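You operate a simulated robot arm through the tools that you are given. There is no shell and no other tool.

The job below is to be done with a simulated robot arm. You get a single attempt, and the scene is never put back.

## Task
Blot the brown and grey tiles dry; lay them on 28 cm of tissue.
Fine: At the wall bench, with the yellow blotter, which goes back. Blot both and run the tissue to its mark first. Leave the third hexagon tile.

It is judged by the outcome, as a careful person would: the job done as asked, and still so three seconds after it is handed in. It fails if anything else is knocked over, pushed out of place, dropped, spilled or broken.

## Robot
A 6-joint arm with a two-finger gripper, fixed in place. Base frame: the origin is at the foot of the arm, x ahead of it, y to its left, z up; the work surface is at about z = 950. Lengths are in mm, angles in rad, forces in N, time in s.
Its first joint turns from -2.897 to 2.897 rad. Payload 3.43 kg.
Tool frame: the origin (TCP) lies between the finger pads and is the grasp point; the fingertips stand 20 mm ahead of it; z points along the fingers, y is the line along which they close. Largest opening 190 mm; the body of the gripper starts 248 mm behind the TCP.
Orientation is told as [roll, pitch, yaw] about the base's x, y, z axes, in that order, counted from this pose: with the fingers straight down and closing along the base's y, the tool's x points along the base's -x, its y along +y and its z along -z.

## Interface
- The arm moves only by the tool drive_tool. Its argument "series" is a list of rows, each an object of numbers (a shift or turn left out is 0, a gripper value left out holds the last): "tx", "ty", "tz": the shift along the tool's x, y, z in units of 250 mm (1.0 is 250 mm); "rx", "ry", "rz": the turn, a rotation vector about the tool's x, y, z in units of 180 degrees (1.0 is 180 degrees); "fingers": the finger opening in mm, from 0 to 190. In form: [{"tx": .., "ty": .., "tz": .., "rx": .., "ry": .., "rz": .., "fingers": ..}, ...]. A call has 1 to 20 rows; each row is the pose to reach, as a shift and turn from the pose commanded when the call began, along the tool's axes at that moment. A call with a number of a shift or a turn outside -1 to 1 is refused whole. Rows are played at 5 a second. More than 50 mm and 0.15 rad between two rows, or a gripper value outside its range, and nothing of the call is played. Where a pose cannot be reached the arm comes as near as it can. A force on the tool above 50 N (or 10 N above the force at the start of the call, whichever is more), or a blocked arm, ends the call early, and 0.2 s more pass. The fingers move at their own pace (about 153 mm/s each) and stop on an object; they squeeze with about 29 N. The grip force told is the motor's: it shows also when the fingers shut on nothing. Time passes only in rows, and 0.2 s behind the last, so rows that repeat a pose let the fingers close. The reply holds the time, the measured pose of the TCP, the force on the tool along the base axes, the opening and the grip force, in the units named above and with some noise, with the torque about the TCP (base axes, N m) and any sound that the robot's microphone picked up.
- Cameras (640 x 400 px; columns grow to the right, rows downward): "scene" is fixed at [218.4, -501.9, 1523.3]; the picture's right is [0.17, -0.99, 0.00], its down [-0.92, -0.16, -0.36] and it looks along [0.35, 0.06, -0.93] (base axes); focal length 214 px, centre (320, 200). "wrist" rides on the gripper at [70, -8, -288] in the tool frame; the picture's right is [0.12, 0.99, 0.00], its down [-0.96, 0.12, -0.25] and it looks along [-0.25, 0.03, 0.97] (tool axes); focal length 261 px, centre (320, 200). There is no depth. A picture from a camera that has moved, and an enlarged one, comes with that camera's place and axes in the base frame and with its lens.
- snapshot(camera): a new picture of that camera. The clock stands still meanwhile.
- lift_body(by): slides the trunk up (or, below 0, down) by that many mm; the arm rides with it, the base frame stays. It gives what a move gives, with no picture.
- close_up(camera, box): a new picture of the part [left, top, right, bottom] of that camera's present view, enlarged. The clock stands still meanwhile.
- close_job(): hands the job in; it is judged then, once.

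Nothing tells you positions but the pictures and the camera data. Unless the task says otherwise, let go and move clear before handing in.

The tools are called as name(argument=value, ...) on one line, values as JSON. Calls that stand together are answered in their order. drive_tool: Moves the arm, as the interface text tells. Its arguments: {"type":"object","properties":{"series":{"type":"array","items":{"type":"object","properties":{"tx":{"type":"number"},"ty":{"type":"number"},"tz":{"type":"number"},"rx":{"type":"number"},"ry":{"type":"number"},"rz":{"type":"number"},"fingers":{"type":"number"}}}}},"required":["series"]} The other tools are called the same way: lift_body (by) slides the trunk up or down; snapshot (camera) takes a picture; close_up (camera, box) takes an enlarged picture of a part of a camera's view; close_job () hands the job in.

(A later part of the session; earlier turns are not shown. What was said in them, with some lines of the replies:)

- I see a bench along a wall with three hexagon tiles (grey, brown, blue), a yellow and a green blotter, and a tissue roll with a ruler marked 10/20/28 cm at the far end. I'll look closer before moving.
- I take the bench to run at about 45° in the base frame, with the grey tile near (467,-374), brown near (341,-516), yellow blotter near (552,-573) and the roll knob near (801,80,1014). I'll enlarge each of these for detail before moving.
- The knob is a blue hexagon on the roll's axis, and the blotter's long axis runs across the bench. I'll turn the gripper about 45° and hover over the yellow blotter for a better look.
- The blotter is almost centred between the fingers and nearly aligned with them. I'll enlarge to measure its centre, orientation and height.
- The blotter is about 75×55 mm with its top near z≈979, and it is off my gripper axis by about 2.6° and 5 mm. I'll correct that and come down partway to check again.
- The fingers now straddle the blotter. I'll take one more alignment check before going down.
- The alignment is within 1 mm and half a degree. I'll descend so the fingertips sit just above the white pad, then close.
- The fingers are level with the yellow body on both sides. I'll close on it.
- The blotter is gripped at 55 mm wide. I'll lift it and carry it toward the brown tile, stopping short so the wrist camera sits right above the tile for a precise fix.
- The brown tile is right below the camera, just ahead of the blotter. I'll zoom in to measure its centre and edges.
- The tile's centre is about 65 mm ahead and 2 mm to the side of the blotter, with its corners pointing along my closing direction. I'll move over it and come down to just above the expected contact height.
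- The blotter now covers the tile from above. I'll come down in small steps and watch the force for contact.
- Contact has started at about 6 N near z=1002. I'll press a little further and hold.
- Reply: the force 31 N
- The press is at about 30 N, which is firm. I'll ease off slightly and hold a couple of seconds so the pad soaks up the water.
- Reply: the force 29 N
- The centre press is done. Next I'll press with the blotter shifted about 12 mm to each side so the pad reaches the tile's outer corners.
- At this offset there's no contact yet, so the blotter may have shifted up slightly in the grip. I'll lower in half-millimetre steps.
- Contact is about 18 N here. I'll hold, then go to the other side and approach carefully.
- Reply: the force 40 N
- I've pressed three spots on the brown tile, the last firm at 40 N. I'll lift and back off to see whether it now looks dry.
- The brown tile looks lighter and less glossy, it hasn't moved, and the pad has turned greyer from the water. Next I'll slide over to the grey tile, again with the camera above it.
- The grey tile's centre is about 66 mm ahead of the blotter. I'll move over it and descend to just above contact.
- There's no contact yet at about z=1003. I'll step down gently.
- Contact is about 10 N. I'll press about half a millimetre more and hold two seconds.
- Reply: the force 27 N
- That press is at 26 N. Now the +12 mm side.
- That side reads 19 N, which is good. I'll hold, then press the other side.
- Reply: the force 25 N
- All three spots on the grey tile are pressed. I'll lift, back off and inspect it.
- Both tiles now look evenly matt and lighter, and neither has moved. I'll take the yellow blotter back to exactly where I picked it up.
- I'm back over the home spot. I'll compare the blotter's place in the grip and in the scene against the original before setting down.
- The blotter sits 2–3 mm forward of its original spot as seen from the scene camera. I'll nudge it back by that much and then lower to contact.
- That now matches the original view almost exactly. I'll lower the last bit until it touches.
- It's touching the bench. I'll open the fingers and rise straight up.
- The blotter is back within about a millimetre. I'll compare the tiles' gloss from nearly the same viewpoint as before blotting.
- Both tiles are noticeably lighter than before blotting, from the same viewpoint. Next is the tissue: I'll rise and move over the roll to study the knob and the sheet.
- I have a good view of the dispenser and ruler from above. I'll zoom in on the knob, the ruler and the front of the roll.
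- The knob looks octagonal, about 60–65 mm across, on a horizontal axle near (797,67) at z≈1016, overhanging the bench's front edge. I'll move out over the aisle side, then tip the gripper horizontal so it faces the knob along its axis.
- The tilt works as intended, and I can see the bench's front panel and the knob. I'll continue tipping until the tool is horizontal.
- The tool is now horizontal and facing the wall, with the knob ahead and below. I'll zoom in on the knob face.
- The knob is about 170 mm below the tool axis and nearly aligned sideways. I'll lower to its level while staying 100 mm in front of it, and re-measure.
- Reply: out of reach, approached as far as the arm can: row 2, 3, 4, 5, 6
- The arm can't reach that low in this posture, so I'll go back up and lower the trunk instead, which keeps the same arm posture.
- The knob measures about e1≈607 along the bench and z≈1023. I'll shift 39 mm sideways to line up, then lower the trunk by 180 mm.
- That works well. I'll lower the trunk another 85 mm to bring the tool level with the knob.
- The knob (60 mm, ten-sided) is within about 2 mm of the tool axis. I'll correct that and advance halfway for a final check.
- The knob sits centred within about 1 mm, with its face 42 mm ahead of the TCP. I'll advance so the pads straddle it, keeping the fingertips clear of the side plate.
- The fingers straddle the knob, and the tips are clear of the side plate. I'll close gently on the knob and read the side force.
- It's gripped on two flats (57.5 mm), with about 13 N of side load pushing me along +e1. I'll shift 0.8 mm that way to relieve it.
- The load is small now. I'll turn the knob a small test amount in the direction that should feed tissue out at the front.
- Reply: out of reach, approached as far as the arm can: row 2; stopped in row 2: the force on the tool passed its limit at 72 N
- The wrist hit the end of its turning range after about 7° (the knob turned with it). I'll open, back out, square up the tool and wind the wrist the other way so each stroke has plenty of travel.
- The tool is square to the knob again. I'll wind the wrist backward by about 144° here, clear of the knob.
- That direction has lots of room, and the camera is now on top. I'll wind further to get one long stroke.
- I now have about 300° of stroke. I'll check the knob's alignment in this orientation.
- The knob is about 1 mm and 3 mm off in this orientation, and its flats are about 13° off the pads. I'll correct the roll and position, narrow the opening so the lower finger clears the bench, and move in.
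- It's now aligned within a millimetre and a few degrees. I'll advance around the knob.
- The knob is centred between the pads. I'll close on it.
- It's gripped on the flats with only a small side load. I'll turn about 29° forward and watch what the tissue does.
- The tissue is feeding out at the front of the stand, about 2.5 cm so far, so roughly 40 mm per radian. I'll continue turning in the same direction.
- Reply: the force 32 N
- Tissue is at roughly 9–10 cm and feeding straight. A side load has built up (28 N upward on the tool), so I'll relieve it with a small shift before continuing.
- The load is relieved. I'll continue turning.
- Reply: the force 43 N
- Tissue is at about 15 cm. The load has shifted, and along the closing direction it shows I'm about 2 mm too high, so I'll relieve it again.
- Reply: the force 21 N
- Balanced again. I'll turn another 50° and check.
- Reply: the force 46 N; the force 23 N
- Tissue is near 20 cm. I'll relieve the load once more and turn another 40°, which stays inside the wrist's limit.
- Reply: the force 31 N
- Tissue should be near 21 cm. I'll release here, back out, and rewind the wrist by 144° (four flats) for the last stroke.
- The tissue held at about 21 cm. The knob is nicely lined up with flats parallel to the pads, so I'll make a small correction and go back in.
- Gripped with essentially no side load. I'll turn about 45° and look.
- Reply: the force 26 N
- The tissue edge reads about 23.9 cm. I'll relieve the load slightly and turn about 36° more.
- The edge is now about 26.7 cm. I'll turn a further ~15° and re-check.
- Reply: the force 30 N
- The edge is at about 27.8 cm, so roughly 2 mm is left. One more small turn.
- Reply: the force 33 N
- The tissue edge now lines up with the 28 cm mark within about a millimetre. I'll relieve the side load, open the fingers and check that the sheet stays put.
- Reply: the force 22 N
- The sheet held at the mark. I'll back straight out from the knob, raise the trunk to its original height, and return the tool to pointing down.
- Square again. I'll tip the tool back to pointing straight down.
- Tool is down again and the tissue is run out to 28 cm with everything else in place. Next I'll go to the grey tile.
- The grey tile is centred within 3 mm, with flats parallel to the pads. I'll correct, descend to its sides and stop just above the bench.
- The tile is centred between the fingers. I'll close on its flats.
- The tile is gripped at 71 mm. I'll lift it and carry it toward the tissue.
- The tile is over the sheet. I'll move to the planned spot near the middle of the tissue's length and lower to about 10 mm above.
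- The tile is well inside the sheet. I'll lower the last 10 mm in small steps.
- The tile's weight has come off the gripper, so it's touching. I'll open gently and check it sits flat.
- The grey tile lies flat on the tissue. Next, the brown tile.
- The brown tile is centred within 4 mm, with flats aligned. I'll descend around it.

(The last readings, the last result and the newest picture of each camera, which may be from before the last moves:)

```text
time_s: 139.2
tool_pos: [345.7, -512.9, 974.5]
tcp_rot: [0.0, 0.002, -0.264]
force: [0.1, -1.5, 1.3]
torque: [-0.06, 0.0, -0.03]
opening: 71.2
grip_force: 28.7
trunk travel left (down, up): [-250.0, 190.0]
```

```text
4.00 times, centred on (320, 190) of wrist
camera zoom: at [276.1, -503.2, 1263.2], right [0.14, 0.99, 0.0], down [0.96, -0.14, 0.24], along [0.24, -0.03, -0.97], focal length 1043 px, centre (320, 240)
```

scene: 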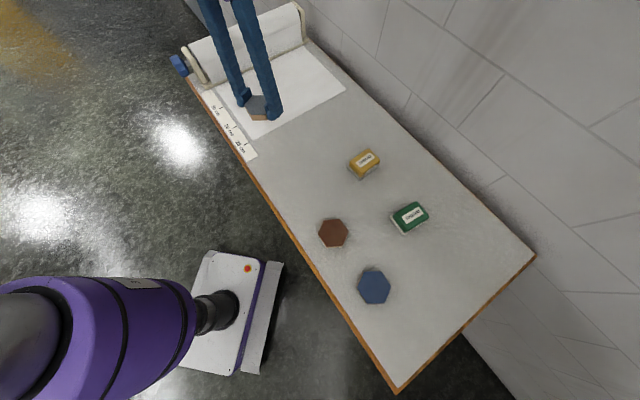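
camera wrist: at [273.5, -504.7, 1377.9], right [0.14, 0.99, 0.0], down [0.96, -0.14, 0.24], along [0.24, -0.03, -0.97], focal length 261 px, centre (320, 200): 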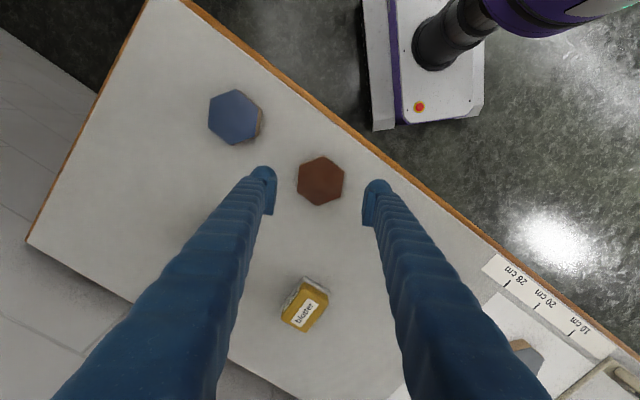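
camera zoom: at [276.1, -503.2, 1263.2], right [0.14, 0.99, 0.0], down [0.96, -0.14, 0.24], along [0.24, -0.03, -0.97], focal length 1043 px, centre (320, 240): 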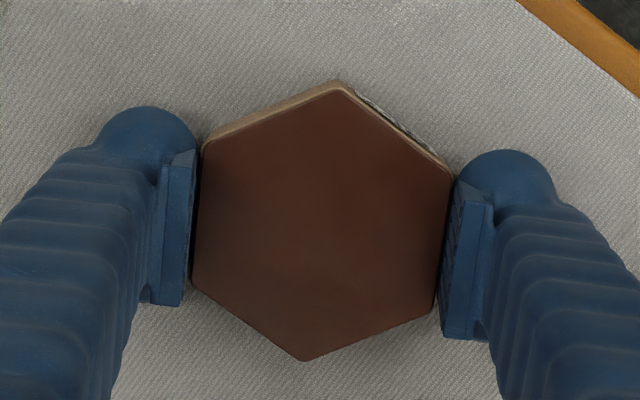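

The brown tile is gripped at 71 mm. I'll lift it and carry it to the sheet, well beyond the grey one.

drive_tool(series=[{"tz": -0.06, "fingers": 55}, {"tz": -0.16}, {"tz": -0.28}, {"tz": -0.34, "tx": -0.09, "ty": 0.08}, {"tz": -0.34, "tx": -0.22, "ty": 0.195}, {"tz": -0.34, "tx": -0.35, "ty": 0.31}, {"tz": -0.34, "tx": -0.48, "ty": 0.425}, {"tz": -0.34, "tx": -0.61, "ty": 0.54}, {"tz": -0.34, "tx": -0.74, "ty": 0.65}, {"tz": -0.34, "tx": -0.83, "ty": 0.731}, {"tz": -0.34, "tx": -0.83, "ty": 0.731}])

drive_tool(series=[{"tx": -0.12, "ty": 0.105, "fingers": 55}, {"tx": -0.25, "ty": 0.22}, {"tx": -0.38, "ty": 0.335}, {"tx": -0.51, "ty": 0.45}, {"tx": -0.64, "ty": 0.565}, {"tx": -0.75, "ty": 0.66}, {"tx": -0.827, "ty": 0.731}, {"tx": -0.827, "ty": 0.731}])

close_up(camera="scene", box=[180, 20, 372, 140])

snapshot(camera="wrist")

```text
time_s: 141.6
tool_pos: [594.9, -392.2, 1061.9]
tcp_rot: [0.001, 0.003, -0.265]
force: [0.1, -0.4, -2.2]
torque: [-0.04, -0.05, -0.02]
opening: 70.8
grip_force: 29.0
trunk travel left (down, up): [-250.0, 190.0]
```

```text
time_s: 143.3
tool_pos: [841.6, -270.1, 1057.9]
tcp_rot: [0.002, 0.004, -0.265]
force: [0.4, 0.0, -2.7]
torque: [0.0, -0.02, 0.0]
opening: 71.0
grip_force: 29.4
trunk travel left (down, up): [-250.0, 190.0]
```

```text
3.33 times, centred on (276, 80) of scene
camera zoom: at [218.4, -501.9, 1523.3], right [0.17, -0.99, 0.0], down [-0.92, -0.16, -0.36], along [0.35, 0.06, -0.93], focal length 715 px, centre (467, 600)
```

zoom: 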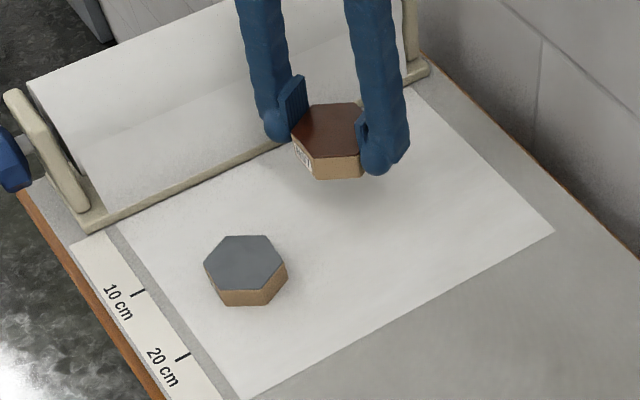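

```text
taken
camera wrist: at [772.5, -259.2, 1346.5], right [0.15, 0.99, 0.0], down [0.96, -0.14, 0.24], along [0.24, -0.03, -0.97], focal length 261 px, centre (320, 200)
```

wrist: 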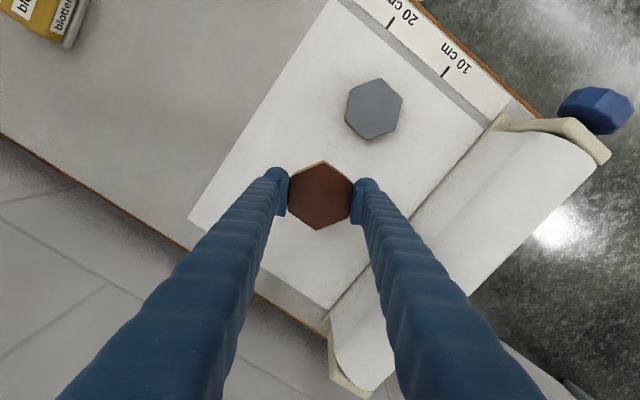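

The brown tile is over clear tissue. I'll lower to about 10 mm above, then slowly to contact.

drive_tool(series=[{"tz": 0.1, "fingers": 55}, {"tz": 0.2}, {"tz": 0.27}, {"tz": 0.3}, {"tz": 0.316}, {"tz": 0.328}, {"tz": 0.336}, {"tz": 0.34}])

drive_tool(series=[{"tz": 0.002, "fingers": 55}, {"tz": 0.003}])

```text
time_s: 145.2
tool_pos: [842.5, -268.4, 974.6]
tcp_rot: [0.003, 0.004, -0.264]
force: [1.2, 0.5, 4.4]
torque: [-0.03, 0.13, -0.01]
opening: 71.0
grip_force: 29.3
trunk travel left (down, up): [-250.0, 190.0]
```

```text
time_s: 145.8
tool_pos: [842.2, -268.7, 975.8]
tcp_rot: [0.002, 0.001, -0.264]
force: [2.5, 2.0, 11.5]
torque: [0.06, 0.15, -0.03]
opening: 71.3
grip_force: 28.8
trunk travel left (down, up): [-250.0, 190.0]
```

The tile is in firm contact. I'll ease up slightly, open, and rise clear.

drive_tool(series=[{"tz": -0.002, "fingers": 55}, {"tz": -0.002, "fingers": 78}, {"tz": -0.002, "fingers": 95}, {"tz": -0.002, "fingers": 95}, {"tz": -0.06, "fingers": 95}, {"tz": -0.16}, {"tz": -0.3}, {"tz": -0.46}, {"tz": -0.62}, {"tz": -0.62}])

snapshot(camera="scene")

snapshot(camera="wrist")

close_up(camera="scene", box=[180, 20, 372, 140])

```text
time_s: 147.9
tool_pos: [842.0, -270.0, 1128.3]
tcp_rot: [0.003, 0.005, -0.266]
force: [-0.5, -0.4, -0.8]
torque: [-0.02, -0.02, -0.02]
opening: 94.9
grip_force: 0.1
trunk travel left (down, up): [-250.0, 190.0]
```

```text
taken
```

scene: 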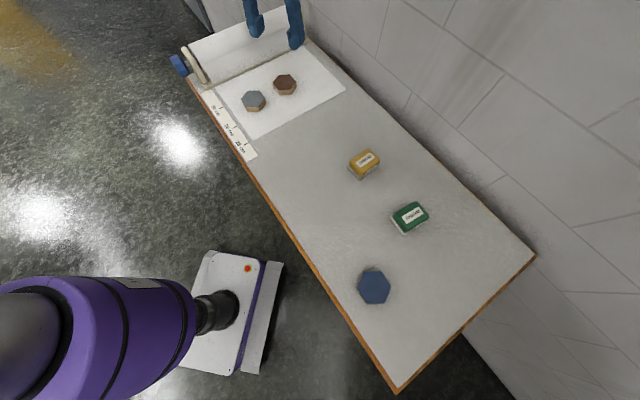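

```text
taken
camera wrist: at [772.5, -260.9, 1417.4], right [0.14, 0.99, 0.0], down [0.96, -0.14, 0.24], along [0.24, -0.03, -0.97], focal length 261 px, centre (320, 200)
```

wrist: 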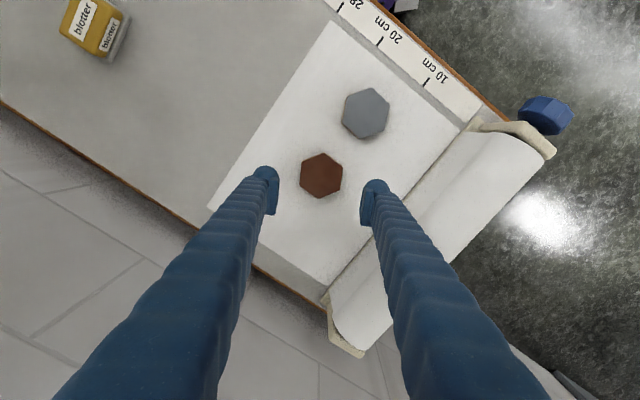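

```text
3.33 times, centred on (276, 80) of scene
camera zoom: at [218.4, -501.9, 1523.3], right [0.17, -0.99, 0.0], down [-0.92, -0.16, -0.36], along [0.35, 0.06, -0.93], focal length 715 px, centre (467, 600)
```

zoom: 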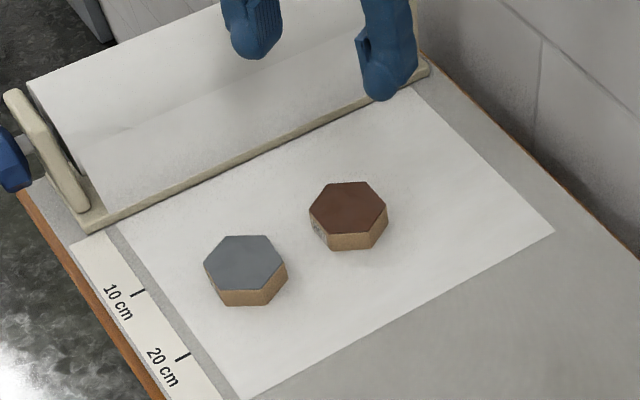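

Both tiles lie flat on the tissue, and the blue tile and the blotters are untouched. I'll raise the arm clear and check the 28 cm mark and the blotter once more.

drive_tool(series=[{"tz": -0.12, "tx": 0.05}, {"tz": -0.26, "tx": 0.15}, {"tz": -0.38, "tx": 0.28}, {"tz": -0.4, "tx": 0.44}, {"tz": -0.4, "tx": 0.6}, {"tz": -0.4, "tx": 0.76}, {"tz": -0.4, "tx": 0.76}, {"tz": -0.4, "tx": 0.76}])

close_up(camera="scene", box=[220, 110, 284, 150])

close_up(camera="scene", box=[330, 140, 394, 180])

snapshot(camera="wrist")

snapshot(camera="scene")

```text
time_s: 149.8
tool_pos: [658.8, -218.6, 1226.8]
tcp_rot: [0.001, 0.004, -0.263]
force: [0.5, 0.2, -0.3]
torque: [0.01, -0.03, 0.04]
opening: 95.1
grip_force: 0.0
trunk travel left (down, up): [-250.0, 190.0]
```

```text
10.00 times, centred on (252, 130) of scene
camera zoom: at [218.4, -501.9, 1523.3], right [0.17, -0.99, 0.0], down [-0.92, -0.16, -0.36], along [0.35, 0.06, -0.93], focal length 2145 px, centre (1000, 900)
```

zoom: 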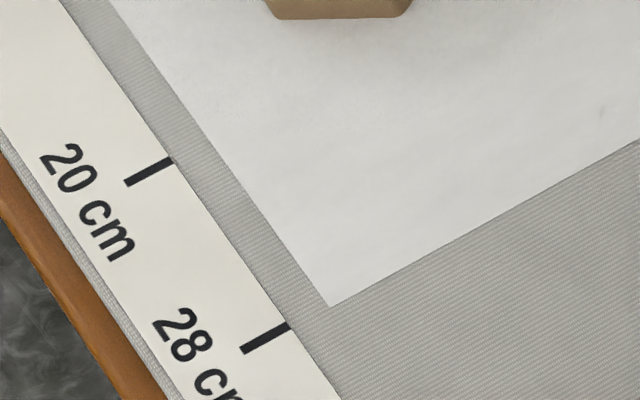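

```text
10.00 times, centred on (362, 160) of scene
camera zoom: at [218.4, -501.9, 1523.3], right [0.17, -0.99, 0.0], down [-0.92, -0.16, -0.36], along [0.35, 0.06, -0.93], focal length 2145 px, centre (-100, 600)
```

zoom: 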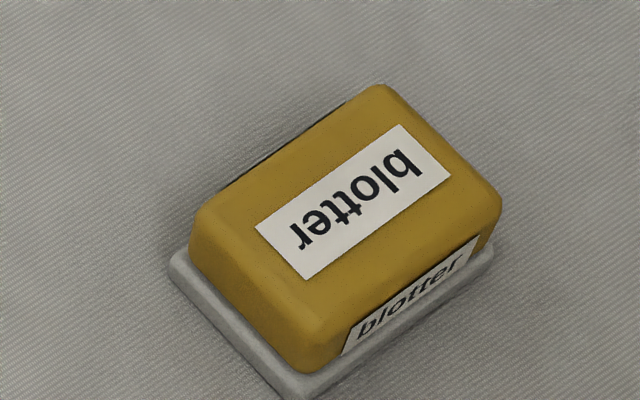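

```text
taken
camera wrist: at [588.9, -209.2, 1515.5], right [0.14, 0.99, 0.0], down [0.96, -0.14, 0.24], along [0.24, -0.03, -0.97], focal length 261 px, centre (320, 200)
```

wrist: 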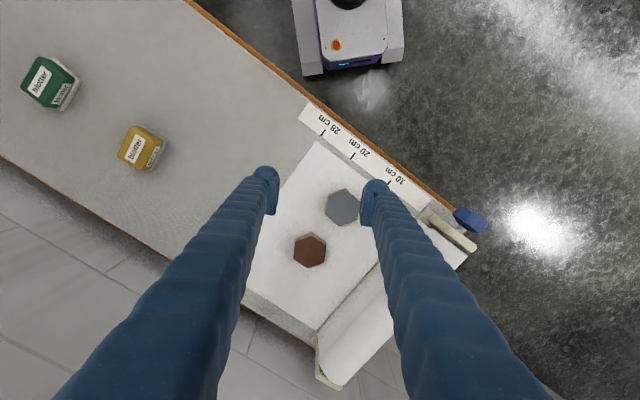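

```text
taken
```

scene: 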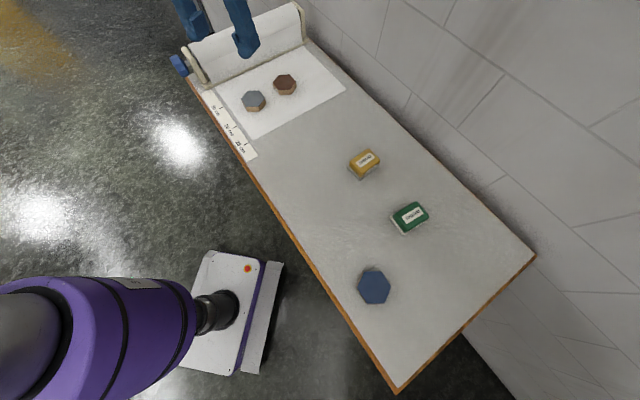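

The sheet edge sits at the 28 cm mark and both blotted tiles lie flat on it. The yellow blotter is back on its spot, the green blotter and blue tile are untouched, and the arm is clear, so I'm handing in.

close_job()

```text
The job is handed in.
```

The brown and grey tiles have been blotted and are lying flat on the tissue, which is run out to its 28 cm mark. I've handed the job in.

- **Blotting:** I pressed each tile with the yellow blotter in three spots for about two seconds each. Both tiles came out visibly lighter, but I judged dryness only by how they looked.
- **Tissue:** I ran it out by turning the roll's knob, before laying the tiles. The edge sits about 1 mm past the 28 cm mark.
- **Yellow blotter:** It is back where it started, to within about a millimetre. Its pad now looks grey from the water it took up.
- **Everything else:** The blue tile and the green blotter were not touched, and the arm is clear of the bench.
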